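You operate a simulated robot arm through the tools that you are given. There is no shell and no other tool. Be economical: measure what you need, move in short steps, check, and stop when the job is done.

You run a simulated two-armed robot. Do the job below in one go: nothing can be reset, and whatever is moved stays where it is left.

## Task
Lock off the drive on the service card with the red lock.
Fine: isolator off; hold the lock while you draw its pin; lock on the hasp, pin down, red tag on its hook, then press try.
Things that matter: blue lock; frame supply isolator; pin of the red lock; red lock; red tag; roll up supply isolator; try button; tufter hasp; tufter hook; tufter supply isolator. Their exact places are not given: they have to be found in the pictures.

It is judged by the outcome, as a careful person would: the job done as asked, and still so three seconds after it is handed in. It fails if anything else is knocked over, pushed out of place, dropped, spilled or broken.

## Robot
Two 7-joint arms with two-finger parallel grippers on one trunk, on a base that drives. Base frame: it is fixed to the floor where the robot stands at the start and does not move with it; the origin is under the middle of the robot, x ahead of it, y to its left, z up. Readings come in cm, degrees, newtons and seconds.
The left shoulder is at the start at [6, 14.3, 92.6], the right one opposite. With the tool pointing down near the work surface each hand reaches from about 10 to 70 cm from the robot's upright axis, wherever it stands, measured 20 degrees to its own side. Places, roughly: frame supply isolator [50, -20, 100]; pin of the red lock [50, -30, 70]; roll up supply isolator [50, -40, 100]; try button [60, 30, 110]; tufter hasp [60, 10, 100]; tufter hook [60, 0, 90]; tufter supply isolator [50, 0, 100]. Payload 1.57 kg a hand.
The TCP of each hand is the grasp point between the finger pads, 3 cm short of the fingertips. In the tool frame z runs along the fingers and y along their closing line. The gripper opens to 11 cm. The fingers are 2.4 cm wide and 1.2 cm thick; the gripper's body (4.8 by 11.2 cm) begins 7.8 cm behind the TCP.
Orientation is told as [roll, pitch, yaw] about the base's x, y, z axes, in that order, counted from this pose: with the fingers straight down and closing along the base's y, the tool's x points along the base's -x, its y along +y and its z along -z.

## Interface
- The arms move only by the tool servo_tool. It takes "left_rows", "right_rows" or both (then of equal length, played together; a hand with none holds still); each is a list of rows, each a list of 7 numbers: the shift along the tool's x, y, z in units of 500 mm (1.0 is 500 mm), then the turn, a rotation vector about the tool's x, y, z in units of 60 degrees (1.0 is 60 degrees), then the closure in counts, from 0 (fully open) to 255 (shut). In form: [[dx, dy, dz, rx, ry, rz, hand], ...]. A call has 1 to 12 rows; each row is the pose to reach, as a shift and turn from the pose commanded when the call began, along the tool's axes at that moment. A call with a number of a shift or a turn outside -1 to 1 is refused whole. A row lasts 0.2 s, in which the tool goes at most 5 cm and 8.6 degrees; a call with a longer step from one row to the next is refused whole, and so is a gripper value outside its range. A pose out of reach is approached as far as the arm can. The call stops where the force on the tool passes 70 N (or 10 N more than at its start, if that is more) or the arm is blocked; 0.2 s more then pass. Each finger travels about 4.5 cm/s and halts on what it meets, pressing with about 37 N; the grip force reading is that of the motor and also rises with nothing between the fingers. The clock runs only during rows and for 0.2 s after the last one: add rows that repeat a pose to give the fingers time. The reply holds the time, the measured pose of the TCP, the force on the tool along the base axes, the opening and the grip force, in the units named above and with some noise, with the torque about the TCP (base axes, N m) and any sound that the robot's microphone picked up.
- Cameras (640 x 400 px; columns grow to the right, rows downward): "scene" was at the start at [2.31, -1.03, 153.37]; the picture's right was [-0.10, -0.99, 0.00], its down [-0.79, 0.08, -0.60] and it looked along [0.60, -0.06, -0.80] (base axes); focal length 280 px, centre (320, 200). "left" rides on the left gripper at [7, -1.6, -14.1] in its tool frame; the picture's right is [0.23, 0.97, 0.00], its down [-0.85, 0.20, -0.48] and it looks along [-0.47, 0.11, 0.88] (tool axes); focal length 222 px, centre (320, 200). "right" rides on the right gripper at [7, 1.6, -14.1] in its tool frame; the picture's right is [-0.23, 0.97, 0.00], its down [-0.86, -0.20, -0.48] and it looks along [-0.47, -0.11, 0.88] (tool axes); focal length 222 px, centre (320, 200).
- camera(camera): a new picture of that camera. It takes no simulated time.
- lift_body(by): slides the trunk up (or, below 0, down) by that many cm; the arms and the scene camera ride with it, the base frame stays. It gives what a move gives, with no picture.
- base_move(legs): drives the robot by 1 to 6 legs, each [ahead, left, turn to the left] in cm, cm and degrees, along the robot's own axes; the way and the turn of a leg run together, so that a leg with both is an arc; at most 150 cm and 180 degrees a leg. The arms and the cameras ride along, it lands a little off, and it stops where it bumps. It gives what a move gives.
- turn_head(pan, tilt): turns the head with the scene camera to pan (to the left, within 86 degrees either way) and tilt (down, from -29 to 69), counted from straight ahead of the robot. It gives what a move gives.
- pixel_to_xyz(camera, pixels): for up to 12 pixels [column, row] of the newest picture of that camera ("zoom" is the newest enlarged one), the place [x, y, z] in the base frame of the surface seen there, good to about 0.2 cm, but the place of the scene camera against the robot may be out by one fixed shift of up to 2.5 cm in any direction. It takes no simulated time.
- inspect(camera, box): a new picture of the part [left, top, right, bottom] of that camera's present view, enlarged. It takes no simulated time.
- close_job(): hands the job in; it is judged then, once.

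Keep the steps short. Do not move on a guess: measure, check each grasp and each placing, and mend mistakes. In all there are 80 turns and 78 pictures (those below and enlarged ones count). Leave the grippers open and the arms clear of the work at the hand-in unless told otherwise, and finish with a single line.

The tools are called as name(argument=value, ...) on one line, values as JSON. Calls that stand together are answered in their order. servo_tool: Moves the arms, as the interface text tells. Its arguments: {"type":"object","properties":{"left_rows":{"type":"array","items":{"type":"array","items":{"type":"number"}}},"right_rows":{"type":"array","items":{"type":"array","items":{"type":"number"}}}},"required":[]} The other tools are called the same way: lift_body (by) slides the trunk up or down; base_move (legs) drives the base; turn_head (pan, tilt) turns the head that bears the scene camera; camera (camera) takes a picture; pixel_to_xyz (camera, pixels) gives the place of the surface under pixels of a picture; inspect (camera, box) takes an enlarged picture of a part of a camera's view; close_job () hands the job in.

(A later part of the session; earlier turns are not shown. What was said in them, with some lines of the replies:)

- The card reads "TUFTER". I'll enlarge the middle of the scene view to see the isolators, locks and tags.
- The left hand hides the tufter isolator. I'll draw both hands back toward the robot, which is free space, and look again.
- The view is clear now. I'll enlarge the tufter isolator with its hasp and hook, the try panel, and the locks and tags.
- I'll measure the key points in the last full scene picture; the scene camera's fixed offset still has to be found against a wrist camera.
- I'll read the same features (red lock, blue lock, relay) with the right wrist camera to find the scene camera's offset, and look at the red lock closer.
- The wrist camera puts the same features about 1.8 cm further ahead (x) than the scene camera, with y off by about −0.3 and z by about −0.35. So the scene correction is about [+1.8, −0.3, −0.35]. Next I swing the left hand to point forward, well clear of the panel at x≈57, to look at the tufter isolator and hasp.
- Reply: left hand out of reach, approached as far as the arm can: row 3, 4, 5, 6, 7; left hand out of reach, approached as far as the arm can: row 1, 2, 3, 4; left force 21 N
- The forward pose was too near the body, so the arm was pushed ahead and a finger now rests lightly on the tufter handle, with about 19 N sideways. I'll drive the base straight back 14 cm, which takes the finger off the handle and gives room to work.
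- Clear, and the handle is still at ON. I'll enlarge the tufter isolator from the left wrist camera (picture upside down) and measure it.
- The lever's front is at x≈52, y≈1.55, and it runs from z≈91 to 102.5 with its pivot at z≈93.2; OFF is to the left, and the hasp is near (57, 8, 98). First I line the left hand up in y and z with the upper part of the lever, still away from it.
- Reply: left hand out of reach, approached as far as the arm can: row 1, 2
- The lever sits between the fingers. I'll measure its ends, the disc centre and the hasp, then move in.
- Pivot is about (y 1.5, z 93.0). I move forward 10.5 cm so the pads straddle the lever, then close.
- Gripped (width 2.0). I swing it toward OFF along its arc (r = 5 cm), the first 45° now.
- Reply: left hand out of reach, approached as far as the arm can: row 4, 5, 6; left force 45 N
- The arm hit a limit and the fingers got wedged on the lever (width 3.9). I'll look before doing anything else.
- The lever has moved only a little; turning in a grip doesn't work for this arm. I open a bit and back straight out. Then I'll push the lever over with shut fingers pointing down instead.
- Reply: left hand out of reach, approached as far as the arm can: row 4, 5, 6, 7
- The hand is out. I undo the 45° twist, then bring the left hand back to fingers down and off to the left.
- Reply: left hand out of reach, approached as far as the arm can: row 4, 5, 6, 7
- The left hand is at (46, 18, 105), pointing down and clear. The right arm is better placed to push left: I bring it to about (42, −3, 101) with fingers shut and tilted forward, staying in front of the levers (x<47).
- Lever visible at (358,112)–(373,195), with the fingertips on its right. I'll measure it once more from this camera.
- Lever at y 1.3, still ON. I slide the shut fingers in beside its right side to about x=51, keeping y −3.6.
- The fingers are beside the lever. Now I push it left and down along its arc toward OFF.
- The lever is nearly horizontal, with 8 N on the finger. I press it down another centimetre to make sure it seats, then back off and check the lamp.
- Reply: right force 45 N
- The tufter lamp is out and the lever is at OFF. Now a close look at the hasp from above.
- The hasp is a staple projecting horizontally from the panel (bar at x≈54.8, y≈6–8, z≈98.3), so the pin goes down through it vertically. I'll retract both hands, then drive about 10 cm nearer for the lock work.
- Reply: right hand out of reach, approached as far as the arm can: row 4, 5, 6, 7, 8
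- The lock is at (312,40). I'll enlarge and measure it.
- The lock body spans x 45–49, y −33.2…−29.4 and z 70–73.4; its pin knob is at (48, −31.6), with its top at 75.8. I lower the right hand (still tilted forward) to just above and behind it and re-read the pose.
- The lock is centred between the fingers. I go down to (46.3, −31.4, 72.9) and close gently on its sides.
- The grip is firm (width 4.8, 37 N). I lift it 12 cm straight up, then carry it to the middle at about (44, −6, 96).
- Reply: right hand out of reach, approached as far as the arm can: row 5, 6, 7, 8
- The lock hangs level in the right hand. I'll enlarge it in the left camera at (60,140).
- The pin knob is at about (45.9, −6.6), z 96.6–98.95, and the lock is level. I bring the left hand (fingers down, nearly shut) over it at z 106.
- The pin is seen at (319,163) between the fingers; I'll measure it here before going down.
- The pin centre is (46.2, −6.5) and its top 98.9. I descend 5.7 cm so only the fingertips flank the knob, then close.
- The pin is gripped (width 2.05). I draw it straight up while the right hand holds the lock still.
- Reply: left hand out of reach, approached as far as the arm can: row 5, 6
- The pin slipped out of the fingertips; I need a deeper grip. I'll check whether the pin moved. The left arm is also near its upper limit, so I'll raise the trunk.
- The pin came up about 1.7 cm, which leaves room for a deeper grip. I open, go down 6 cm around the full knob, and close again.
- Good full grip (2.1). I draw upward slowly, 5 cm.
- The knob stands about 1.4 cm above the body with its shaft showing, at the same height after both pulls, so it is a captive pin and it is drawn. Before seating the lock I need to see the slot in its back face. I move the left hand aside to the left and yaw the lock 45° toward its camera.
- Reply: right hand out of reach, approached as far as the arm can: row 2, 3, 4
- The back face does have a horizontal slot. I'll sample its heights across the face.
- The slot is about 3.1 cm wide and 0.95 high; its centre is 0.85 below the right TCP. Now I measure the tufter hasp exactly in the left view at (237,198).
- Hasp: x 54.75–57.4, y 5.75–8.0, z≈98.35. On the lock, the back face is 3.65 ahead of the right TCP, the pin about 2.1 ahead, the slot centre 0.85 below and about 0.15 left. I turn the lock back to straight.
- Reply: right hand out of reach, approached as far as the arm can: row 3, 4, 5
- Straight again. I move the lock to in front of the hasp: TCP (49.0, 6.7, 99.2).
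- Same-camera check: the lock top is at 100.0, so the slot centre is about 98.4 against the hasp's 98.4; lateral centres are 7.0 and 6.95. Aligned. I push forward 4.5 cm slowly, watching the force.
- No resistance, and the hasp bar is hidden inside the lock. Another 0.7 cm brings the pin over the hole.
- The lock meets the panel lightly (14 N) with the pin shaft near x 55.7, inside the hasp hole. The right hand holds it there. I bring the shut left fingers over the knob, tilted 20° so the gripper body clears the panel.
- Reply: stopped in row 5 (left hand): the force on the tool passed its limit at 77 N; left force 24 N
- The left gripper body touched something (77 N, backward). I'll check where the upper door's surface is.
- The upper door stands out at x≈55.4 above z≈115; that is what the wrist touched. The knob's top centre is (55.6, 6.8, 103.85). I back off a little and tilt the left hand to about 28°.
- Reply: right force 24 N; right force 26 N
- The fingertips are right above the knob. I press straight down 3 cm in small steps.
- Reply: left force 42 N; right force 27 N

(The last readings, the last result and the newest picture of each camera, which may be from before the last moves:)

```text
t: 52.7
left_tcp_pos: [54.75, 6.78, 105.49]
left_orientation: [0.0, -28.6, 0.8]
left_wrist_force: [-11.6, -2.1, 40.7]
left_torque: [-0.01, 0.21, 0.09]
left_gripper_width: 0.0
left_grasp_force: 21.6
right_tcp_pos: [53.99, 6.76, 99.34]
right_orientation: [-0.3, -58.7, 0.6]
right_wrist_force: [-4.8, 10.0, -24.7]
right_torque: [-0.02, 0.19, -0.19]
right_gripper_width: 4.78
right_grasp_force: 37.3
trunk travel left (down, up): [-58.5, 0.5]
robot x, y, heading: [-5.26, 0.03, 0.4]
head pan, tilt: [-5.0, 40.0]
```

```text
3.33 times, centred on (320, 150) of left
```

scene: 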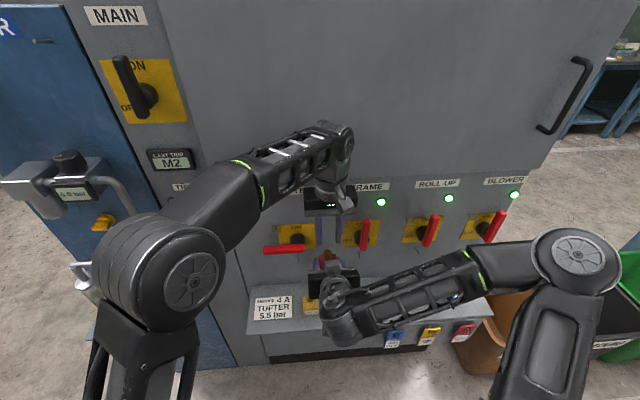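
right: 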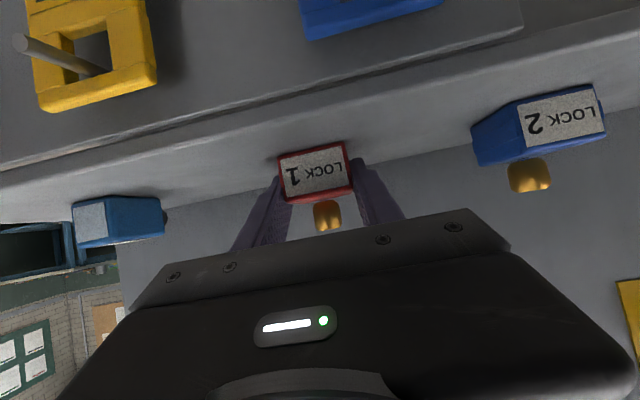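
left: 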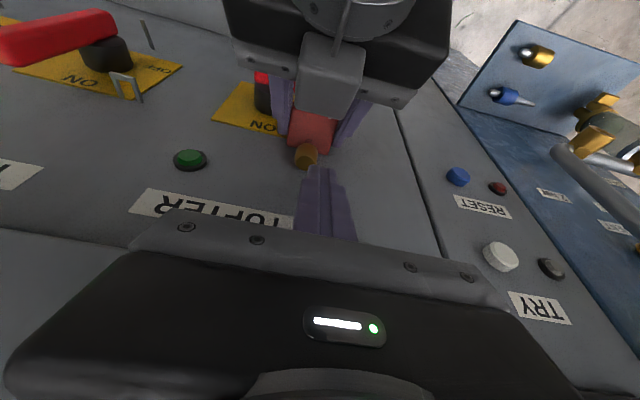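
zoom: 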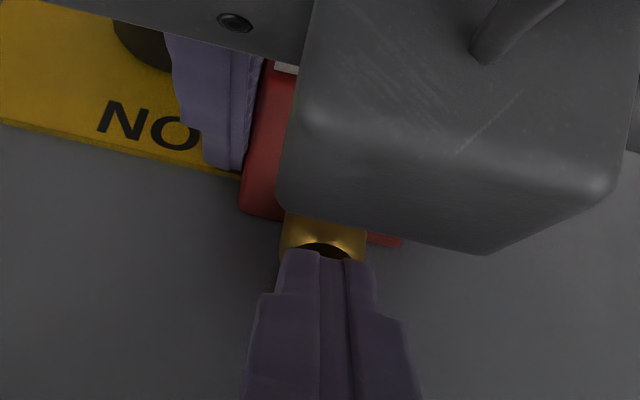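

40 N with the tip at about 102.3, which matches a fully seated knob. I lift the left hand and check.

servo_tool(left_rows=[[-0.02, 0, -0.04, 0, 0, 0, 255], [-0.047, 0, -0.0883, 0, 0, 0, 255], [-0.047, 0.03, -0.0883, 0, 0, 0, 255]])

inspect(camera="left", box=[240, 80, 400, 200])

pixel_to_xyz(camera="zoom", pixels=[[280, 215], [290, 230], [300, 200], [285, 245], [340, 165], [270, 160], [300, 180]])

```text
t: 53.5
left_tcp_pos: [54.69, 8.52, 109.89]
left_orientation: [0.3, -27.9, 0.6]
left_wrist_force: [0.4, 0.2, 0.6]
left_torque: [-0.04, -0.02, 0.01]
left_gripper_width: 0.01
left_grasp_force: 21.9
right_tcp_pos: [54.07, 6.68, 99.31]
right_orientation: [-0.2, -58.8, 0.3]
right_wrist_force: [-22.0, 2.7, -9.9]
right_torque: [0.02, 0.32, -0.6]
right_gripper_width: 4.79
right_grasp_force: 37.0
trunk travel left (down, up): [-58.5, 0.5]
robot x, y, heading: [-5.0, 0.06, 0.2]
head pan, tilt: [-5.0, 40.0]
```

```text
3.33 times, centred on (320, 140) of left
```

zoom: 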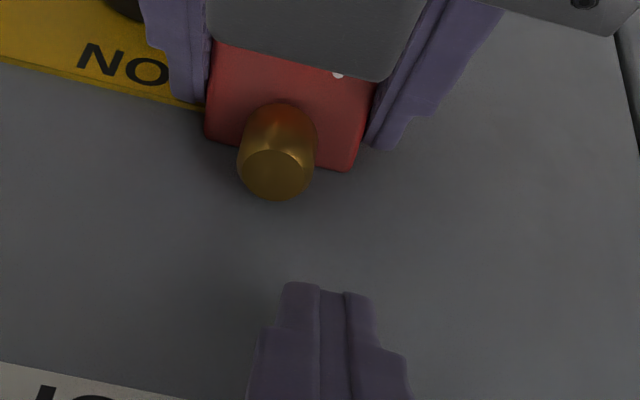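

```text
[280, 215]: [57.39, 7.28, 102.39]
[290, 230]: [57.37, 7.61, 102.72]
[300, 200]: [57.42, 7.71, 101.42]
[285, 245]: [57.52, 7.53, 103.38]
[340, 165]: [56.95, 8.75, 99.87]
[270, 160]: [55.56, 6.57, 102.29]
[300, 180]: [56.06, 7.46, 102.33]
```

The knob is flush on the lock (top at 102.3, no shaft showing). I move the left hand aside, then open the right hand and draw it straight back.

servo_tool(left_rows=[[0.02, 0.06, -0.01, 0, 0, 0, 255], [0.06, 0.12, -0.02, 0, 0, 0, 255], [0.1, 0.2, -0.02, 0, 0, 0, 255], [0.14, 0.25, -0.02, 0, 0, 0, 255], [0.14, 0.25, -0.02, 0, 0, 0, 255], [0.14, 0.25, -0.02, 0, 0, 0, 255], [0.14, 0.25, -0.02, 0, 0, 0, 255], [0.14, 0.25, -0.02, 0, 0, 0, 255]], right_rows=[[0, 0, 0, 0, 0, 0, 255], [0, 0, 0, 0, 0, 0, 200], [0, 0, 0, 0, 0, 0, 130], [0, 0, 0, 0, 0, 0, 100], [0, 0, 0, 0, 0, 0, 100], [0.03, 0, -0.05, 0, 0, 0, 100], [0.06, 0, -0.1, 0, 0, 0, 100], [0.1, 0, -0.165, 0, 0, 0, 100]])

camera(camera="scene")

```text
t: 55.3
left_tcp_pos: [47.92, 20.85, 107.32]
left_orientation: [0.3, -28.0, 0.7]
left_wrist_force: [-0.6, 0.0, -0.9]
left_torque: [0.0, -0.02, -0.03]
left_gripper_width: 0.0
left_grasp_force: 21.7
right_tcp_pos: [44.43, 6.79, 99.29]
right_orientation: [-0.1, -58.9, 0.3]
right_wrist_force: [-0.5, -0.7, 1.0]
right_torque: [-0.04, -0.01, -0.05]
right_gripper_width: 6.7
right_grasp_force: 0.1
trunk travel left (down, up): [-58.5, 0.5]
robot x, y, heading: [-4.86, -0.23, 0.3]
head pan, tilt: [-5.0, 40.0]
```

```text
14 pictures are left
```

scene: 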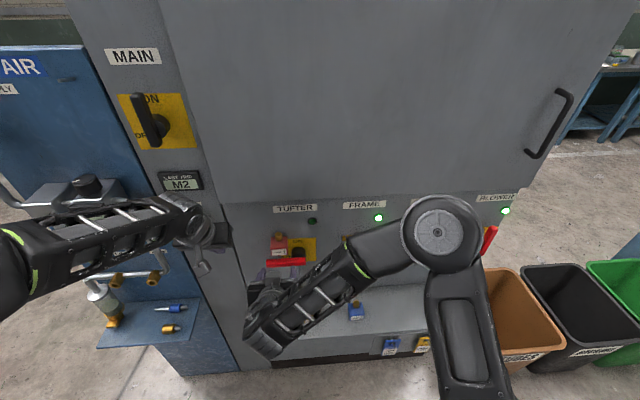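

The red lock sits on the hasp by itself at (278,243), with the lever held off. Next the red tag: I back off, shift right and lower the trunk so the right hand can reach the tag at about (37, −50.5, 66).

base_move(legs=[[-15, 0, 0], [0, -15, 0]])

lift_body(by=-16)

```text
t: 57.6
left_tcp_pos: [32.96, 5.29, 107.29]
left_orientation: [0.5, -27.9, 0.7]
left_wrist_force: [-0.9, 0.1, 0.1]
left_torque: [0.0, 0.03, 0.01]
left_gripper_width: 0.01
left_grasp_force: 21.1
right_tcp_pos: [29.52, -8.64, 99.25]
right_orientation: [0.1, -58.8, 0.2]
right_wrist_force: [0.2, -0.7, 0.3]
right_torque: [0.01, 0.01, -0.01]
right_gripper_width: 6.68
right_grasp_force: 0.0
trunk travel left (down, up): [-58.5, 0.5]
robot x, y, heading: [-20.27, -15.36, 0.5]
head pan, tilt: [-5.0, 40.0]
```

```text
t: 59.5
left_tcp_pos: [32.91, 5.54, 91.39]
left_orientation: [0.4, -28.0, 0.8]
left_wrist_force: [-0.2, 0.0, 0.6]
left_torque: [0.0, 0.0, 0.0]
left_gripper_width: 0.01
left_grasp_force: 21.1
right_tcp_pos: [29.34, -8.4, 83.17]
right_orientation: [0.0, -58.9, 0.2]
right_wrist_force: [-0.3, 0.6, -0.5]
right_torque: [0.0, 0.03, 0.0]
right_gripper_width: 6.69
right_grasp_force: 0.1
trunk travel left (down, up): [-42.5, 16.5]
robot x, y, heading: [-19.57, -15.56, 0.3]
head pan, tilt: [-5.0, 40.0]
```

servo_tool(right_rows=[[0.013, -0.085, 0.005, 0, 0, 0, 100], [0.027, -0.17, 0.01, 0, 0, 0, 100], [0.04, -0.255, 0.015, 0, 0, 0, 100], [0.053, -0.34, 0.02, 0, 0, 0, 100], [0.067, -0.425, 0.025, 0, 0, 0, 100], [0.08, -0.51, 0.03, 0, 0, 0, 100], [0.093, -0.595, 0.035, 0, 0, 0, 100], [0.107, -0.68, 0.04, 0, 0, 0, 100], [0.12, -0.765, 0.045, 0, 0, 0, 100], [0.133, -0.84, 0.05, 0, 0, 0, 100], [0.133, -0.84, 0.05, 0, 0, 0, 100]])

camera(camera="right")

```text
t: 61.9
left_tcp_pos: [32.83, 5.4, 91.39]
left_orientation: [0.4, -27.9, 0.9]
left_wrist_force: [-0.3, 1.5, 0.2]
left_torque: [0.02, -0.01, 0.01]
left_gripper_width: 0.02
left_grasp_force: 21.4
right_tcp_pos: [31.36, -31.85, 78.36]
right_orientation: [-0.2, -58.9, 0.3]
right_wrist_force: [0.7, 0.4, 0.3]
right_torque: [0.01, 0.04, -0.01]
right_gripper_width: 6.67
right_grasp_force: 0.0
right hand out of reach, approached as far as the arm can: row 4, 5, 6, 7, 8, 9, 10, 11
trunk travel left (down, up): [-42.5, 16.5]
robot x, y, heading: [-19.88, -15.18, 0.5]
head pan, tilt: [-5.0, 40.0]
```

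```text
13 pictures are left
```

right: 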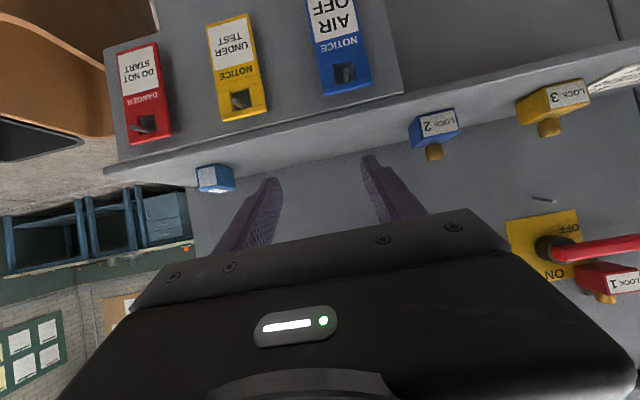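

The arm stops at y −32, so I'll drive sideways for the rest. First I measure the red tag: card at (145,95), hole and hook at (143,125).

inspect(camera="right", box=[100, 20, 200, 160])

pixel_to_xyz(camera="right", pixels=[[118, 52], [156, 45], [129, 142], [170, 134], [148, 130], [138, 131], [145, 105], [200, 60], [185, 150], [152, 120], [543, 198], [552, 200]])

```text
2.86 times, centred on (150, 90) of right
```

zoom: 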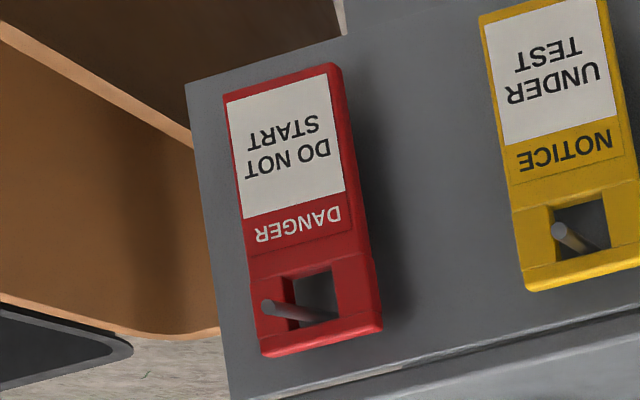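

```text
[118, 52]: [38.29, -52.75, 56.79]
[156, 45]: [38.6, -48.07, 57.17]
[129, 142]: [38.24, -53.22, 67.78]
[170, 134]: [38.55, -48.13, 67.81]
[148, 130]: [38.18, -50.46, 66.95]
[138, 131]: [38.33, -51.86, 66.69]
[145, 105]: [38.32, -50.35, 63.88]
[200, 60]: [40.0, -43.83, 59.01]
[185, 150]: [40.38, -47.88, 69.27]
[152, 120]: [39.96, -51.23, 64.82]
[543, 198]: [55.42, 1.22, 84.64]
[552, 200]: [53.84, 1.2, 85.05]
```

The tag is 5 cm wide (y −53.1…−48.1), its front face is at x 38.3, the board at x 40, and its hook slopes up toward me through the hole at z≈65–67. I drive 18.7 cm to the right and look again.

base_move(legs=[[0, -18.7, 0]])

camera(camera="right")

```text
t: 63.4
left_tcp_pos: [33.04, -13.58, 91.38]
left_orientation: [0.4, -27.9, 0.7]
left_wrist_force: [0.3, -0.9, 0.0]
left_torque: [0.04, 0.02, -0.01]
left_gripper_width: 0.0
left_grasp_force: 21.3
right_tcp_pos: [31.47, -50.93, 78.54]
right_orientation: [0.0, -58.7, 0.2]
right_wrist_force: [-0.5, 0.0, 0.3]
right_torque: [0.01, -0.02, 0.02]
right_gripper_width: 6.71
right_grasp_force: 0.1
trunk travel left (down, up): [-42.5, 16.5]
robot x, y, heading: [-20.0, -34.34, 0.3]
head pan, tilt: [-5.0, 40.0]
```

```text
11 pictures are left
```

right: 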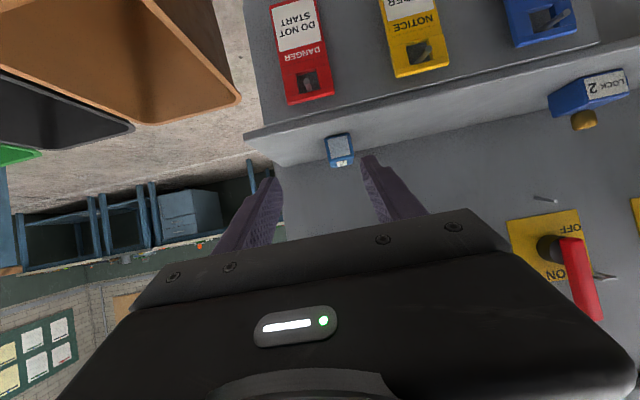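

pixel_to_xyz(camera="right", pixels=[[274, 52], [317, 46], [289, 103], [333, 95], [307, 78], [308, 82], [309, 86], [315, 92], [300, 68], [245, 60], [345, 60], [313, 80]])

```text
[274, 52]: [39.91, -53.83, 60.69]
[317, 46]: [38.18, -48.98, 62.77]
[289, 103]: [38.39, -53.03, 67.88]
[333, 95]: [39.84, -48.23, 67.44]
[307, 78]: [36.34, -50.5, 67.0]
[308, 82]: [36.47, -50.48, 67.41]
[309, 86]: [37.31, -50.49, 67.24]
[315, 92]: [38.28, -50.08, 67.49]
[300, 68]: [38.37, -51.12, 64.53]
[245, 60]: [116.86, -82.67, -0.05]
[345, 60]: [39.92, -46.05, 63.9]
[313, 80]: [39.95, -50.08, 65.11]
```

Tag centre y≈−50.6, hook tip (36.4, −50.5, 67.2). I lower the hand in front of the tag, then move forward so the fingertips straddle its lower half.

servo_tool(right_rows=[[0.064, 0.002, 0.039, 0, 0, 0, 100], [0.128, 0.004, 0.078, 0, 0, 0, 100], [0.192, 0.006, 0.116, 0, 0, 0, 100], [0.2565, 0.006, 0.155, 0, 0, 0, 100], [0.24, 0.006, 0.183, 0, 0, 0, 100], [0.222, 0.006, 0.212, 0, 0, 0, 100], [0.2047, 0.006, 0.241, 0, 0, 0, 100], [0.2047, 0.006, 0.241, 0, 0, 0, 100]])

camera(camera="right")

```text
t: 65.2
left_tcp_pos: [32.98, -13.5, 91.36]
left_orientation: [0.4, -28.0, 0.7]
left_wrist_force: [-1.0, -0.1, 0.1]
left_torque: [0.02, 0.0, -0.01]
left_gripper_width: 0.0
left_grasp_force: 21.6
right_tcp_pos: [36.46, -46.6, 64.19]
right_orientation: [-2.0, -58.3, 0.4]
right_wrist_force: [-16.3, 2.9, 1.2]
right_torque: [-0.04, 0.02, -0.46]
right_gripper_width: 6.49
right_grasp_force: 0.1
right hand out of reach, approached as far as the arm can: row 1, 2, 3, 4, 5, 6, 7, 8
trunk travel left (down, up): [-42.5, 16.5]
robot x, y, heading: [-19.78, -33.99, 0.2]
head pan, tilt: [-5.0, 40.0]
```

```text
10 pictures are left
```

right: 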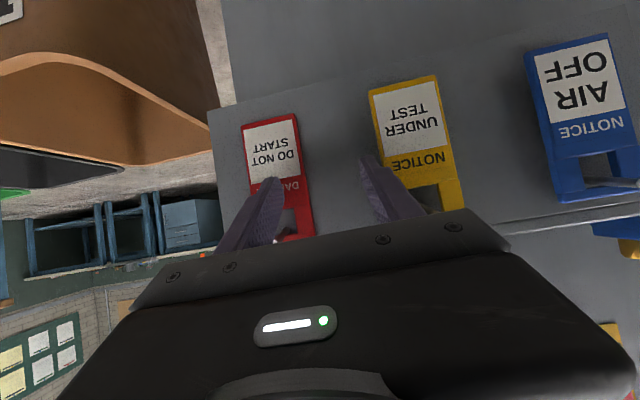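

The arm's limit let it drift 4 cm to the left, and the right finger touches the tag face lightly. I back the base off 6 cm and shift it 4 cm to the right.

base_move(legs=[[-6, 0, 0], [0, -4.2, 0]])

servo_tool(right_rows=[[0, 0, 0, 0, 0, 0, 100], [0, 0, 0, 0, 0, 0, 100]])

camera(camera="right")

```text
t: 66.7
left_tcp_pos: [27.0, -17.56, 91.29]
left_orientation: [0.4, -27.8, 0.8]
left_wrist_force: [0.7, 0.2, 1.2]
left_torque: [0.02, -0.02, 0.03]
left_gripper_width: 0.02
left_grasp_force: 21.0
right_tcp_pos: [30.64, -50.76, 64.2]
right_orientation: [-2.0, -58.5, 0.5]
right_wrist_force: [0.1, -0.1, -0.6]
right_torque: [0.03, -0.02, 0.01]
right_gripper_width: 6.71
right_grasp_force: 0.1
trunk travel left (down, up): [-42.5, 16.5]
robot x, y, heading: [-25.61, -38.54, 0.6]
head pan, tilt: [-5.0, 40.0]
```

```text
t: 67.3
left_tcp_pos: [26.93, -17.49, 91.32]
left_orientation: [0.4, -28.0, 0.8]
left_wrist_force: [0.1, -0.2, 0.5]
left_torque: [0.03, -0.03, 0.03]
left_gripper_width: 0.0
left_grasp_force: 21.3
right_tcp_pos: [30.48, -50.68, 64.17]
right_orientation: [-2.0, -58.5, 0.5]
right_wrist_force: [-0.2, -0.6, -0.1]
right_torque: [0.0, 0.01, -0.02]
right_gripper_width: 6.67
right_grasp_force: 0.0
trunk travel left (down, up): [-42.5, 16.5]
robot x, y, heading: [-26.23, -38.56, 0.4]
head pan, tilt: [-5.0, 40.0]
```

```text
9 pictures are left
```

right: 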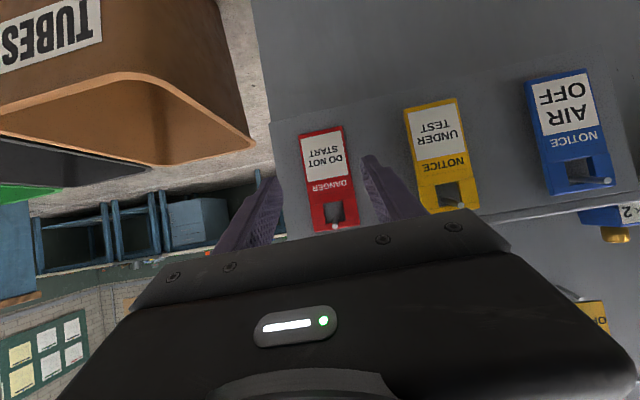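

The tag is centred between the fingers and still hanging. I go forward 5.9 cm and down 1 cm without closing yet.

servo_tool(right_rows=[[-0.011, 0.001, 0.028, 0, 0, 0, 100], [-0.022, 0.002, 0.056, 0, 0, 0, 100], [-0.033, 0.002, 0.084, 0, 0, 0, 100], [-0.044, 0.002, 0.111, 0, 0, 0, 100], [-0.044, 0.002, 0.111, 0, 0, 0, 100]])

```text
t: 68.5
left_tcp_pos: [27.03, -17.59, 91.34]
left_orientation: [0.5, -27.9, 0.8]
left_wrist_force: [-0.6, -0.3, 0.3]
left_torque: [0.0, 0.05, 0.0]
left_gripper_width: 0.01
left_grasp_force: 21.2
right_tcp_pos: [36.55, -50.84, 63.15]
right_orientation: [-2.5, -58.5, 0.7]
right_wrist_force: [-0.9, 0.2, -0.1]
right_torque: [-0.02, 0.0, 0.0]
right_gripper_width: 6.68
right_grasp_force: 0.0
trunk travel left (down, up): [-42.5, 16.5]
robot x, y, heading: [-25.85, -38.19, 0.4]
head pan, tilt: [-5.0, 40.0]
```

On target with no contact. I close on the tag's edges.

servo_tool(right_rows=[[-0.0, 0, 0, 0, 0, 0, 130], [0, 0, 0, 0, 0, 0, 160], [0, 0, 0, 0, 0, 0, 255], [0, 0, 0, 0, 0, 0, 255], [0, 0, 0, 0, 0, 0, 255]])

camera(camera="right")

```text
t: 69.7
left_tcp_pos: [27.17, -17.46, 91.33]
left_orientation: [0.5, -27.8, 0.8]
left_wrist_force: [0.4, -0.3, 0.4]
left_torque: [0.0, 0.0, 0.03]
left_gripper_width: 0.0
left_grasp_force: 21.0
right_tcp_pos: [36.5, -50.76, 63.28]
right_orientation: [-2.2, -58.6, 0.6]
right_wrist_force: [-0.9, -0.7, -0.7]
right_torque: [0.04, 0.01, 0.01]
right_gripper_width: 5.04
right_grasp_force: 37.4
trunk travel left (down, up): [-42.5, 16.5]
robot x, y, heading: [-25.95, -38.42, 0.3]
head pan, tilt: [-5.0, 40.0]
```

```text
8 pictures are left
```

right: 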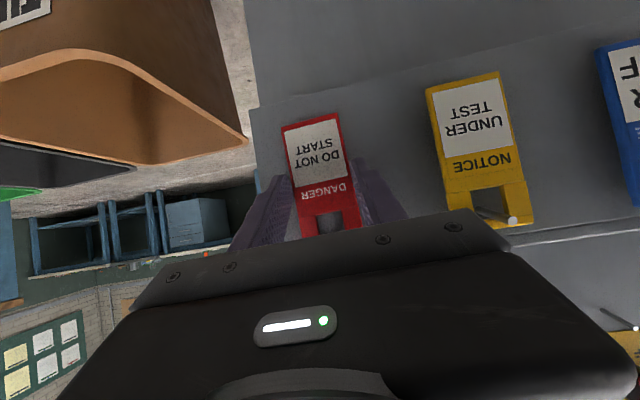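

Gripped (5.04). I unhook it: lift 0.9 cm, then slide it out along the hook's slope.

servo_tool(right_rows=[[-0.0154, 0, -0.0093, 0, 0, 0, 255], [-0.0149, 0, -0.038, 0, 0, 0, 255], [-0.0143, 0, -0.067, 0, 0, 0, 255], [-0.0137, 0, -0.096, 0, 0, 0, 255], [-0.0132, 0, -0.125, 0, 0, 0, 255], [-0.0132, 0, -0.155, 0, 0, 0, 255]])

camera(camera="right")

```text
t: 71.1
left_tcp_pos: [27.06, -17.53, 91.24]
left_orientation: [0.4, -27.9, 0.8]
left_wrist_force: [0.7, 0.0, 0.2]
left_torque: [0.02, 0.01, 0.02]
left_gripper_width: 0.0
left_grasp_force: 21.6
right_tcp_pos: [30.09, -50.45, 68.15]
right_orientation: [-2.1, -58.7, 0.5]
right_wrist_force: [-0.1, 0.3, 0.4]
right_torque: [0.02, -0.01, 0.04]
right_gripper_width: 5.05
right_grasp_force: 36.6
trunk travel left (down, up): [-42.5, 16.5]
robot x, y, heading: [-26.07, -38.47, 0.1]
head pan, tilt: [-5.0, 40.0]
```

```text
7 pictures are left
```

right: 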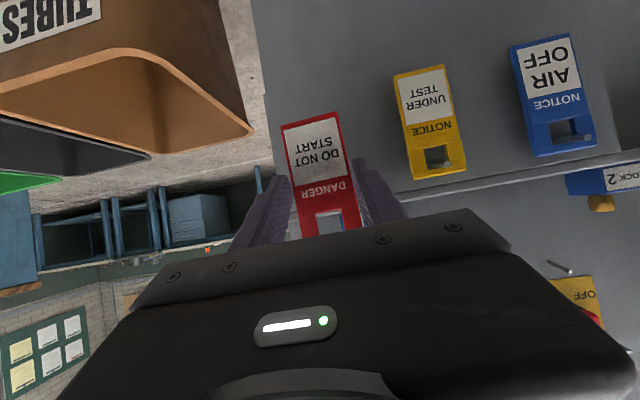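

The tag is off the hook, firmly in hand. I'll measure its hole relative to the hand.

pixel_to_xyz(camera="right", pixels=[[313, 215], [318, 222], [345, 215], [352, 222], [328, 205], [329, 210], [330, 214], [332, 222], [315, 140], [283, 128], [337, 112], [335, 230]])

```text
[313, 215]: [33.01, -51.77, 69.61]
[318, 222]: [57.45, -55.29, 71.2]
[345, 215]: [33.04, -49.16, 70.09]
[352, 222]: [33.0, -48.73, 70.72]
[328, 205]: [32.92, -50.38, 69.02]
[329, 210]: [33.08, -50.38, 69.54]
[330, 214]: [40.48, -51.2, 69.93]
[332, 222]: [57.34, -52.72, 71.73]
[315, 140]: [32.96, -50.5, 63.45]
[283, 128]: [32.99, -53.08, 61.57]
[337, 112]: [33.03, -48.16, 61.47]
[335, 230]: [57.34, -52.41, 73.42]
```

Tag front face is at x 33.0, 2.9 ahead of the TCP: the tag slid forward a bit while unhooking, but it is upright and held near its middle. I'll carry it gently. First I pull the left hand in so it clears the pipework on the left, then drive back and across.

servo_tool(left_rows=[[0.045, -0.02, -0.024, 0, 0, 0, 255], [0.09, -0.04, -0.047, 0, 0, 0, 255], [0.134, -0.06, -0.07, 0, 0, 0, 255], [0.178, -0.08, -0.094, 0, 0, 0, 255], [0.22, -0.1, -0.117, 0, 0, 0, 255], [0.265, -0.12, -0.141, 0, 0, 0, 255]])

base_move(legs=[[-6, 0, 0], [0, 25, 0], [0, 26.6, 0]])

lift_body(by=14.7)

camera(camera="right")

```text
t: 72.5
left_tcp_pos: [12.22, -23.89, 91.23]
left_orientation: [0.4, -27.9, 0.8]
left_wrist_force: [0.5, 0.4, 0.4]
left_torque: [0.04, -0.01, -0.01]
left_gripper_width: 0.0
left_grasp_force: 21.5
right_tcp_pos: [30.08, -50.48, 68.09]
right_orientation: [-2.1, -58.6, 0.5]
right_wrist_force: [0.3, -0.3, -1.3]
right_torque: [-0.04, 0.03, 0.01]
right_gripper_width: 5.06
right_grasp_force: 36.9
trunk travel left (down, up): [-42.5, 16.5]
robot x, y, heading: [-25.83, -38.42, 0.2]
head pan, tilt: [-5.0, 40.0]
```

```text
t: 76.3
left_tcp_pos: [4.92, 27.66, 91.29]
left_orientation: [0.4, -27.9, 1.8]
left_wrist_force: [0.1, 0.3, -0.7]
left_torque: [0.01, 0.01, -0.03]
left_gripper_width: 0.01
left_grasp_force: 21.7
right_tcp_pos: [23.24, 1.35, 67.97]
right_orientation: [-2.1, -58.5, 1.7]
right_wrist_force: [-0.9, 0.5, -0.4]
right_torque: [-0.04, 0.06, -0.02]
right_gripper_width: 5.05
right_grasp_force: 37.7
trunk travel left (down, up): [-42.5, 16.5]
robot x, y, heading: [-32.95, 12.85, 1.2]
head pan, tilt: [-5.0, 40.0]
```

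```text
t: 78.0
left_tcp_pos: [5.08, 27.52, 105.91]
left_orientation: [0.4, -27.8, 1.8]
left_wrist_force: [-0.5, -0.2, -0.3]
left_torque: [-0.02, 0.03, 0.02]
left_gripper_width: 0.02
left_grasp_force: 21.5
right_tcp_pos: [23.28, 1.27, 82.76]
right_orientation: [-2.0, -58.4, 1.5]
right_wrist_force: [0.3, 0.5, -0.3]
right_torque: [-0.01, 0.04, -0.02]
right_gripper_width: 5.05
right_grasp_force: 37.5
trunk travel left (down, up): [-57.2, 1.8]
robot x, y, heading: [-32.82, 12.13, 1.4]
head pan, tilt: [-5.0, 40.0]
```

```text
6 pictures are left
```

right: 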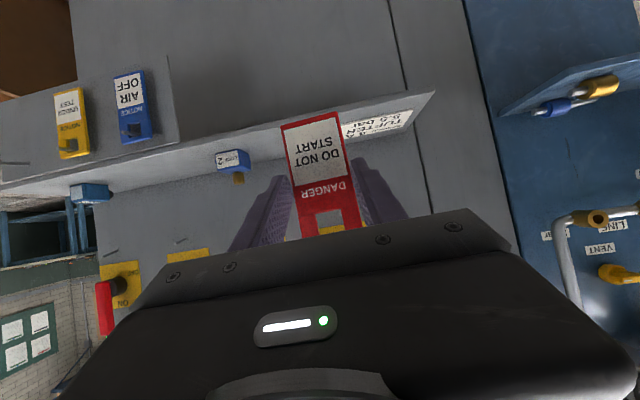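

The tag is steady. The heading is off by about 1.3°, so I correct it, raise 1.6 cm to clear the yellow lock's knob under the tag, and drive up close.

lift_body(by=1.6)

base_move(legs=[[0, 0, -1.4], [22, 1.1, 0]])

camera(camera="right")

```text
t: 78.7
left_tcp_pos: [5.07, 27.56, 107.53]
left_orientation: [0.5, -27.9, 1.9]
left_wrist_force: [0.0, -0.3, -0.3]
left_torque: [0.01, -0.03, -0.04]
left_gripper_width: 0.0
left_grasp_force: 21.7
right_tcp_pos: [23.37, 1.23, 84.29]
right_orientation: [-2.1, -58.5, 1.5]
right_wrist_force: [0.3, -0.3, -1.5]
right_torque: [-0.03, 0.0, -0.01]
right_gripper_width: 5.04
right_grasp_force: 36.7
trunk travel left (down, up): [-58.8, 0.2]
robot x, y, heading: [-33.18, 12.33, 1.5]
head pan, tilt: [-5.0, 40.0]
```

```text
t: 80.8
left_tcp_pos: [28.19, 27.42, 107.41]
left_orientation: [0.4, -27.9, 0.0]
left_wrist_force: [-0.4, -0.4, -0.5]
left_torque: [0.04, 0.02, -0.06]
left_gripper_width: 0.0
left_grasp_force: 21.5
right_tcp_pos: [45.72, 0.61, 84.32]
right_orientation: [-2.1, -58.5, -0.2]
right_wrist_force: [-0.7, -0.4, 0.0]
right_torque: [-0.01, 0.02, 0.0]
right_gripper_width: 5.07
right_grasp_force: 37.2
trunk travel left (down, up): [-58.8, 0.2]
robot x, y, heading: [-10.09, 13.65, -0.5]
head pan, tilt: [-5.0, 40.0]
```

```text
5 pictures are left
```

right: 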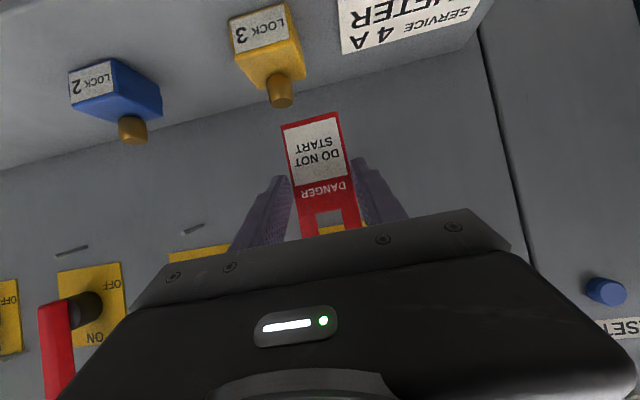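

I'll measure the tag, its hole and the neighbouring (frame) hook at (193,229) to confirm the hook's shape.

pixel_to_xyz(camera="right", pixels=[[313, 215], [345, 215], [316, 220], [341, 220], [329, 208], [329, 212], [184, 234], [193, 229], [203, 225], [315, 140], [281, 103], [328, 225]])

```text
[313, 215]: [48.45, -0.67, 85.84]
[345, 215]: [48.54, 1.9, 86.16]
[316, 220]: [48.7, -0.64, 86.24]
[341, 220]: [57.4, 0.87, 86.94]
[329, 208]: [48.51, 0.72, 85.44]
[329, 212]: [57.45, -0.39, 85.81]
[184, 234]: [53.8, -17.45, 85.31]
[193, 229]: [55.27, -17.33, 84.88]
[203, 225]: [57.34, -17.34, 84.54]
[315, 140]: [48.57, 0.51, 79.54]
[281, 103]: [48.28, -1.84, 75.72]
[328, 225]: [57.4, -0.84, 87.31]
```

The hook's shape is confirmed: base z≈84.5, tip (53.7, z≈85.3), tufter hook at y≈1.2. The tag's hole runs from +1.4 to +3.5 above the TCP, centred laterally. I go forward past the yellow knob, then lower so the hole lines up with the hook tip.

servo_tool(right_rows=[[-0.015, 0.006, 0.025, 0, 0, 0, 255], [-0.0311, 0.012, 0.0513, 0, 0, 0, 255], [-0.018, 0.012, 0.059, 0, 0, 0, 255], [-0.0054, 0.012, 0.0668, 0, 0, 0, 255], [-0.0054, 0.012, 0.0668, 0, 0, 0, 255]])

inspect(camera="right", box=[260, 160, 400, 250])

```text
t: 82.0
left_tcp_pos: [28.2, 27.45, 107.49]
left_orientation: [0.5, -27.9, 0.0]
left_wrist_force: [-0.6, 0.0, -0.1]
left_torque: [0.01, 0.02, 0.02]
left_gripper_width: 0.0
left_grasp_force: 21.5
right_tcp_pos: [48.87, 1.06, 82.95]
right_orientation: [-2.2, -58.5, -0.2]
right_wrist_force: [0.0, 0.4, -0.1]
right_torque: [0.0, 0.02, 0.01]
right_gripper_width: 5.06
right_grasp_force: 36.3
trunk travel left (down, up): [-58.8, 0.2]
robot x, y, heading: [-10.2, 13.26, -0.2]
head pan, tilt: [-5.0, 40.0]
```

```text
4.44 times, centred on (330, 205) of right
```

zoom: 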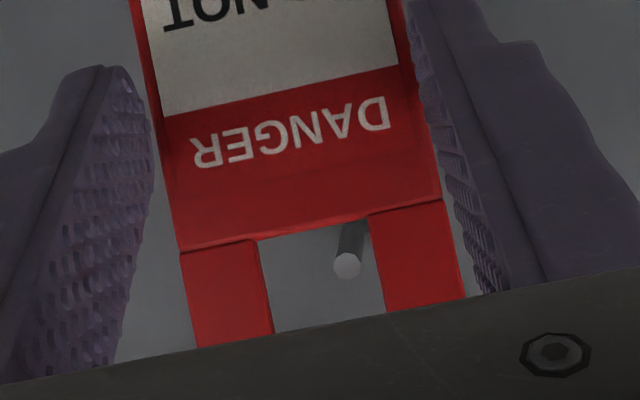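

The hook tip is visible through the tag's hole, a little toward the left (+y) rail. I'll measure it exactly.

pixel_to_xyz(camera="zoom", pixels=[[347, 265], [350, 235], [255, 260], [380, 255], [310, 225], [325, 250], [230, 280], [410, 270]])

```text
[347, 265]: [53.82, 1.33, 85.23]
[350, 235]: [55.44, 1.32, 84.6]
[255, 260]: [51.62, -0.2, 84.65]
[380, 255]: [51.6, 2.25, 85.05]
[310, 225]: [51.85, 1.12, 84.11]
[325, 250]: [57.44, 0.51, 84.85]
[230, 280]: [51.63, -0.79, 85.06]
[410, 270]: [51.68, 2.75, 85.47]
```

Peg y 1.33 against hole centre 1.03, so I shift +0.25. Then I push the tag onto the hook and lower it until the bar nears the hook.

servo_tool(right_rows=[[0, 0.005, 0, 0, 0, 0, 255], [-0.0118, 0.005, 0.0233, 0, 0, 0, 255], [-0.0228, 0.005, 0.0493, 0, 0, 0, 255], [-0.0329, 0.005, 0.0736, 0, 0, 0, 255], [-0.0329, 0.005, 0.0736, 0, 0, 0, 255]])

servo_tool(right_rows=[[0.0085, 0, 0.0052, 0, 0, 0, 255], [0.0137, 0, 0.0083, 0, 0, 0, 255], [0.0137, 0, 0.0083, 0, 0, 0, 255]])

inspect(camera="right", box=[260, 160, 400, 250])

```text
t: 83.2
left_tcp_pos: [28.12, 27.44, 107.49]
left_orientation: [0.3, -27.8, 0.0]
left_wrist_force: [-0.4, 0.6, 0.3]
left_torque: [-0.02, 0.0, 0.01]
left_gripper_width: 0.0
left_grasp_force: 21.6
right_tcp_pos: [52.72, 1.2, 82.22]
right_orientation: [-2.1, -58.5, -0.1]
right_wrist_force: [-0.1, 0.7, -0.6]
right_torque: [0.01, 0.0, 0.0]
right_gripper_width: 5.03
right_grasp_force: 37.0
trunk travel left (down, up): [-58.8, 0.2]
robot x, y, heading: [-10.51, 13.47, -0.1]
head pan, tilt: [-5.0, 40.0]
```

```text
t: 84.0
left_tcp_pos: [28.09, 27.5, 107.59]
left_orientation: [0.4, -27.9, 0.0]
left_wrist_force: [0.5, -0.3, -0.9]
left_torque: [-0.01, -0.03, -0.01]
left_gripper_width: 0.01
left_grasp_force: 21.4
right_tcp_pos: [52.75, 1.37, 81.55]
right_orientation: [-1.9, -58.6, -0.2]
right_wrist_force: [0.5, 1.6, 4.4]
right_torque: [-0.03, -0.04, 0.04]
right_gripper_width: 5.06
right_grasp_force: 36.8
trunk travel left (down, up): [-58.8, 0.2]
robot x, y, heading: [-10.19, 13.55, -0.1]
head pan, tilt: [-5.0, 40.0]
```

```text
4.44 times, centred on (330, 205) of right
5 turns are left
```

zoom: 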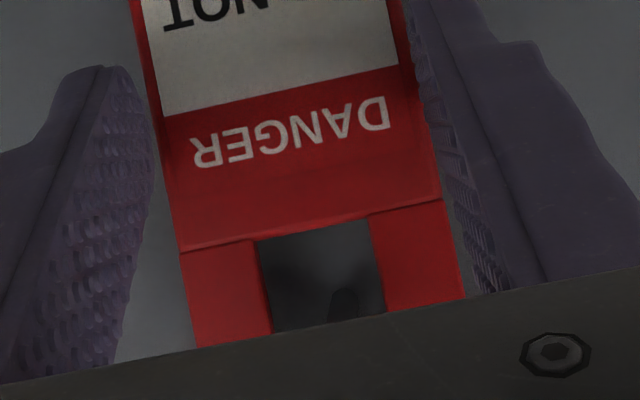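

The bar rests on the hook (4 N upward). I open the right hand and draw straight back. Then I bring the shut left fingers in front of the white TRY button at (56.3, 25.3, 110.1).

servo_tool(right_rows=[[0, 0, 0, 0, 0, 0, 220], [0, 0, 0, 0, 0, 0, 120], [0, 0, 0, 0, 0, 0, 100], [0, 0, 0, 0, 0, 0, 100], [0, 0, 0, 0, 0, 0, 100], [0.02, 0, -0.034, 0, 0, 0, 100], [0.05, 0, -0.086, 0, 0, 0, 100], [0.08, 0, -0.137, 0, 0, 0, 100], [0.11, 0, -0.188, 0, 0, 0, 100]])

servo_tool(left_rows=[[-0.064, -0.007, 0.021, 0, 0, 0, 255], [-0.128, -0.014, 0.042, 0, 0, 0, 255], [-0.192, -0.021, 0.063, 0, -0.1, 0, 255], [-0.256, -0.028, 0.083, 0, -0.2, 0, 255], [-0.32, -0.035, 0.104, 0, -0.3, 0, 255], [-0.384, -0.043, 0.125, 0, -0.4, 0, 255], [-0.384, -0.043, 0.125, 0, -0.4, 0, 255]])

camera(camera="left")

pixel_to_xyz(camera="left", pixels=[[320, 140], [320, 150], [320, 160], [300, 140], [340, 140], [300, 155], [340, 155], [320, 120], [280, 140], [360, 150], [320, 100], [260, 150]])

```text
t: 86.0
left_tcp_pos: [28.12, 27.41, 107.6]
left_orientation: [0.4, -27.9, 0.0]
left_wrist_force: [0.0, 0.4, -0.4]
left_torque: [0.02, -0.02, 0.03]
left_gripper_width: 0.02
left_grasp_force: 21.7
right_tcp_pos: [41.9, 1.61, 81.75]
right_orientation: [-2.2, -58.6, -0.2]
right_wrist_force: [0.5, 0.6, -0.3]
right_torque: [-0.01, -0.01, -0.01]
right_gripper_width: 6.7
right_grasp_force: 0.1
trunk travel left (down, up): [-58.8, 0.2]
robot x, y, heading: [-10.48, 13.49, -0.5]
head pan, tilt: [-5.0, 40.0]
```

```text
t: 87.6
left_tcp_pos: [47.76, 25.46, 110.96]
left_orientation: [0.5, -52.0, -0.2]
left_wrist_force: [1.1, 0.6, 1.0]
left_torque: [0.01, 0.04, 0.02]
left_gripper_width: 0.0
left_grasp_force: 21.1
right_tcp_pos: [41.93, 1.72, 81.74]
right_orientation: [-2.1, -58.5, -0.2]
right_wrist_force: [-0.4, 0.8, -0.7]
right_torque: [0.0, -0.01, -0.02]
right_gripper_width: 6.69
right_grasp_force: 0.0
trunk travel left (down, up): [-58.8, 0.2]
robot x, y, heading: [-10.38, 13.67, -0.5]
head pan, tilt: [-5.0, 40.0]
```

```text
2 pictures are left
```

left: 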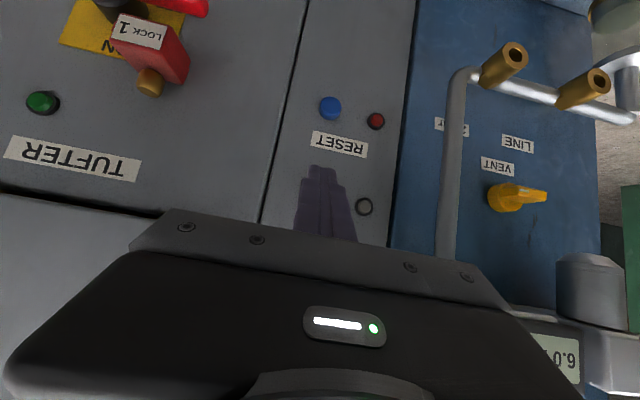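

```text
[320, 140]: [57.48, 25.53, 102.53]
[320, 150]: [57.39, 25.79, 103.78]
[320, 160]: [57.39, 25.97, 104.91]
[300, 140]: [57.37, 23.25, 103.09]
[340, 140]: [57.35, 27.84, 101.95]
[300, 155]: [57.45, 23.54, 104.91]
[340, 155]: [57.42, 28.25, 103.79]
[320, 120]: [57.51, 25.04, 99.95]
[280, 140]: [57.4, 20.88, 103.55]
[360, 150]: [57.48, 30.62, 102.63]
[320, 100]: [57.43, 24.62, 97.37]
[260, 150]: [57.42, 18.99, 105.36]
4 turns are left
```

The red lock is still on the hasp. The fingertips stand 5 cm in front of TRY at its height. I press straight ahead slowly, then withdraw and take a scene picture.

servo_tool(left_rows=[[-0.031, -0.002, 0.0394, 0, 0, 0, 255], [-0.0554, -0.003, 0.0709, 0, 0, 0, 255], [-0.0616, -0.003, 0.0788, 0, 0, 0, 255], [-0.0653, -0.003, 0.0835, 0, 0, 0, 255], [-0.069, -0.003, 0.0883, 0, 0, 0, 255], [-0.0727, -0.003, 0.093, 0, 0, 0, 255], [-0.0752, -0.003, 0.0961, 0, 0, 0, 255], [-0.0752, -0.003, 0.0961, 0, 0, 0, 255]])

servo_tool(left_rows=[[0.03, 0, -0.04, 0, 0, 0, 255], [0.08, 0, -0.1, 0, 0, 0, 200], [0.13, 0, -0.16, 0, 0, 0, 100], [0.18, 0, -0.22, 0, 0, 0, 100]])

camera(camera="scene")

```text
t: 89.4
left_tcp_pos: [53.74, 25.41, 110.84]
left_orientation: [0.7, -51.9, -0.2]
left_wrist_force: [-15.4, 2.6, 0.4]
left_torque: [0.03, 0.13, 0.09]
left_gripper_width: 0.01
left_grasp_force: 21.8
right_tcp_pos: [41.79, 1.89, 81.88]
right_orientation: [-2.2, -58.5, -0.2]
right_wrist_force: [-0.2, 0.5, -0.2]
right_torque: [-0.04, 0.01, -0.04]
right_gripper_width: 6.68
right_grasp_force: 0.0
trunk travel left (down, up): [-58.8, 0.2]
robot x, y, heading: [-10.28, 13.63, -0.1]
head pan, tilt: [-5.0, 40.0]
heard: click
```

```text
t: 90.4
left_tcp_pos: [39.98, 25.36, 110.86]
left_orientation: [0.5, -52.0, -0.2]
left_wrist_force: [-0.5, -0.2, -0.2]
left_torque: [-0.01, -0.02, 0.0]
left_gripper_width: 6.59
left_grasp_force: 0.5
right_tcp_pos: [41.84, 1.7, 81.74]
right_orientation: [-2.1, -58.6, -0.3]
right_wrist_force: [0.0, 0.6, -0.7]
right_torque: [0.01, -0.01, -0.02]
right_gripper_width: 6.7
right_grasp_force: 0.0
trunk travel left (down, up): [-58.8, 0.2]
robot x, y, heading: [-10.57, 13.56, -0.2]
head pan, tilt: [-5.0, 40.0]
```

```text
1 pictures are left
3 turns are left
```

scene: 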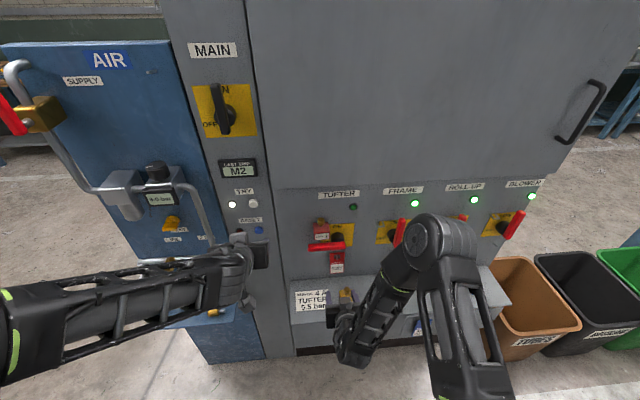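

I heard a click, and the lamp beside TRY is lit. The lock is on the hasp and the tag on its hook at (337,262). I drive back to clear the arms and check with the last picture.

base_move(legs=[[-20, 0, 0]])

inspect(camera="scene", box=[210, 150, 430, 290])

```text
t: 92.0
left_tcp_pos: [19.04, 25.41, 110.84]
left_orientation: [0.6, -52.0, -0.3]
left_wrist_force: [-0.7, 0.1, -0.5]
left_torque: [-0.01, -0.02, 0.01]
left_gripper_width: 6.69
left_grasp_force: 0.1
right_tcp_pos: [21.05, 1.76, 81.75]
right_orientation: [-2.1, -58.6, -0.3]
right_wrist_force: [-0.3, 0.5, 0.4]
right_torque: [0.0, -0.01, 0.0]
right_gripper_width: 6.7
right_grasp_force: 0.0
trunk travel left (down, up): [-58.8, 0.2]
robot x, y, heading: [-30.65, 13.98, -0.4]
head pan, tilt: [-5.0, 40.0]
```

```text
2.86 times, centred on (320, 220) of scene
2 turns are left
```

zoom: 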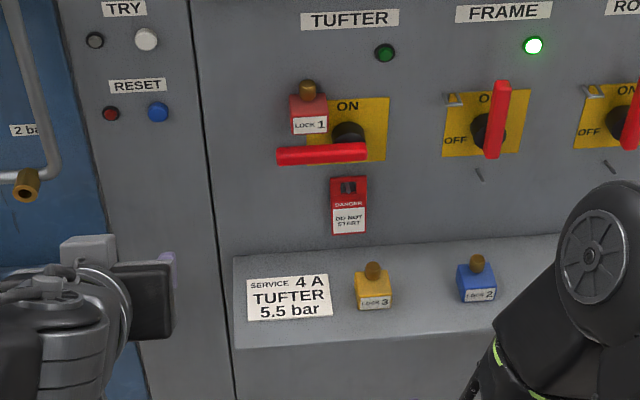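

The last picture shows everything in place: tufter lever at OFF with its lamp out, red lock on the hasp with the pin down, red tag on the tufter hook. TRY clicked when pressed, the other locks are untouched, and both hands are open and clear. I hand the job in.

close_job()

```text
The job is handed in.
```

The tufter is isolated and locked off: its isolator is at OFF, the red lock is on the hasp with its pin down, the red tag is on the tufter hook, TRY has been pressed, and the job is handed in.
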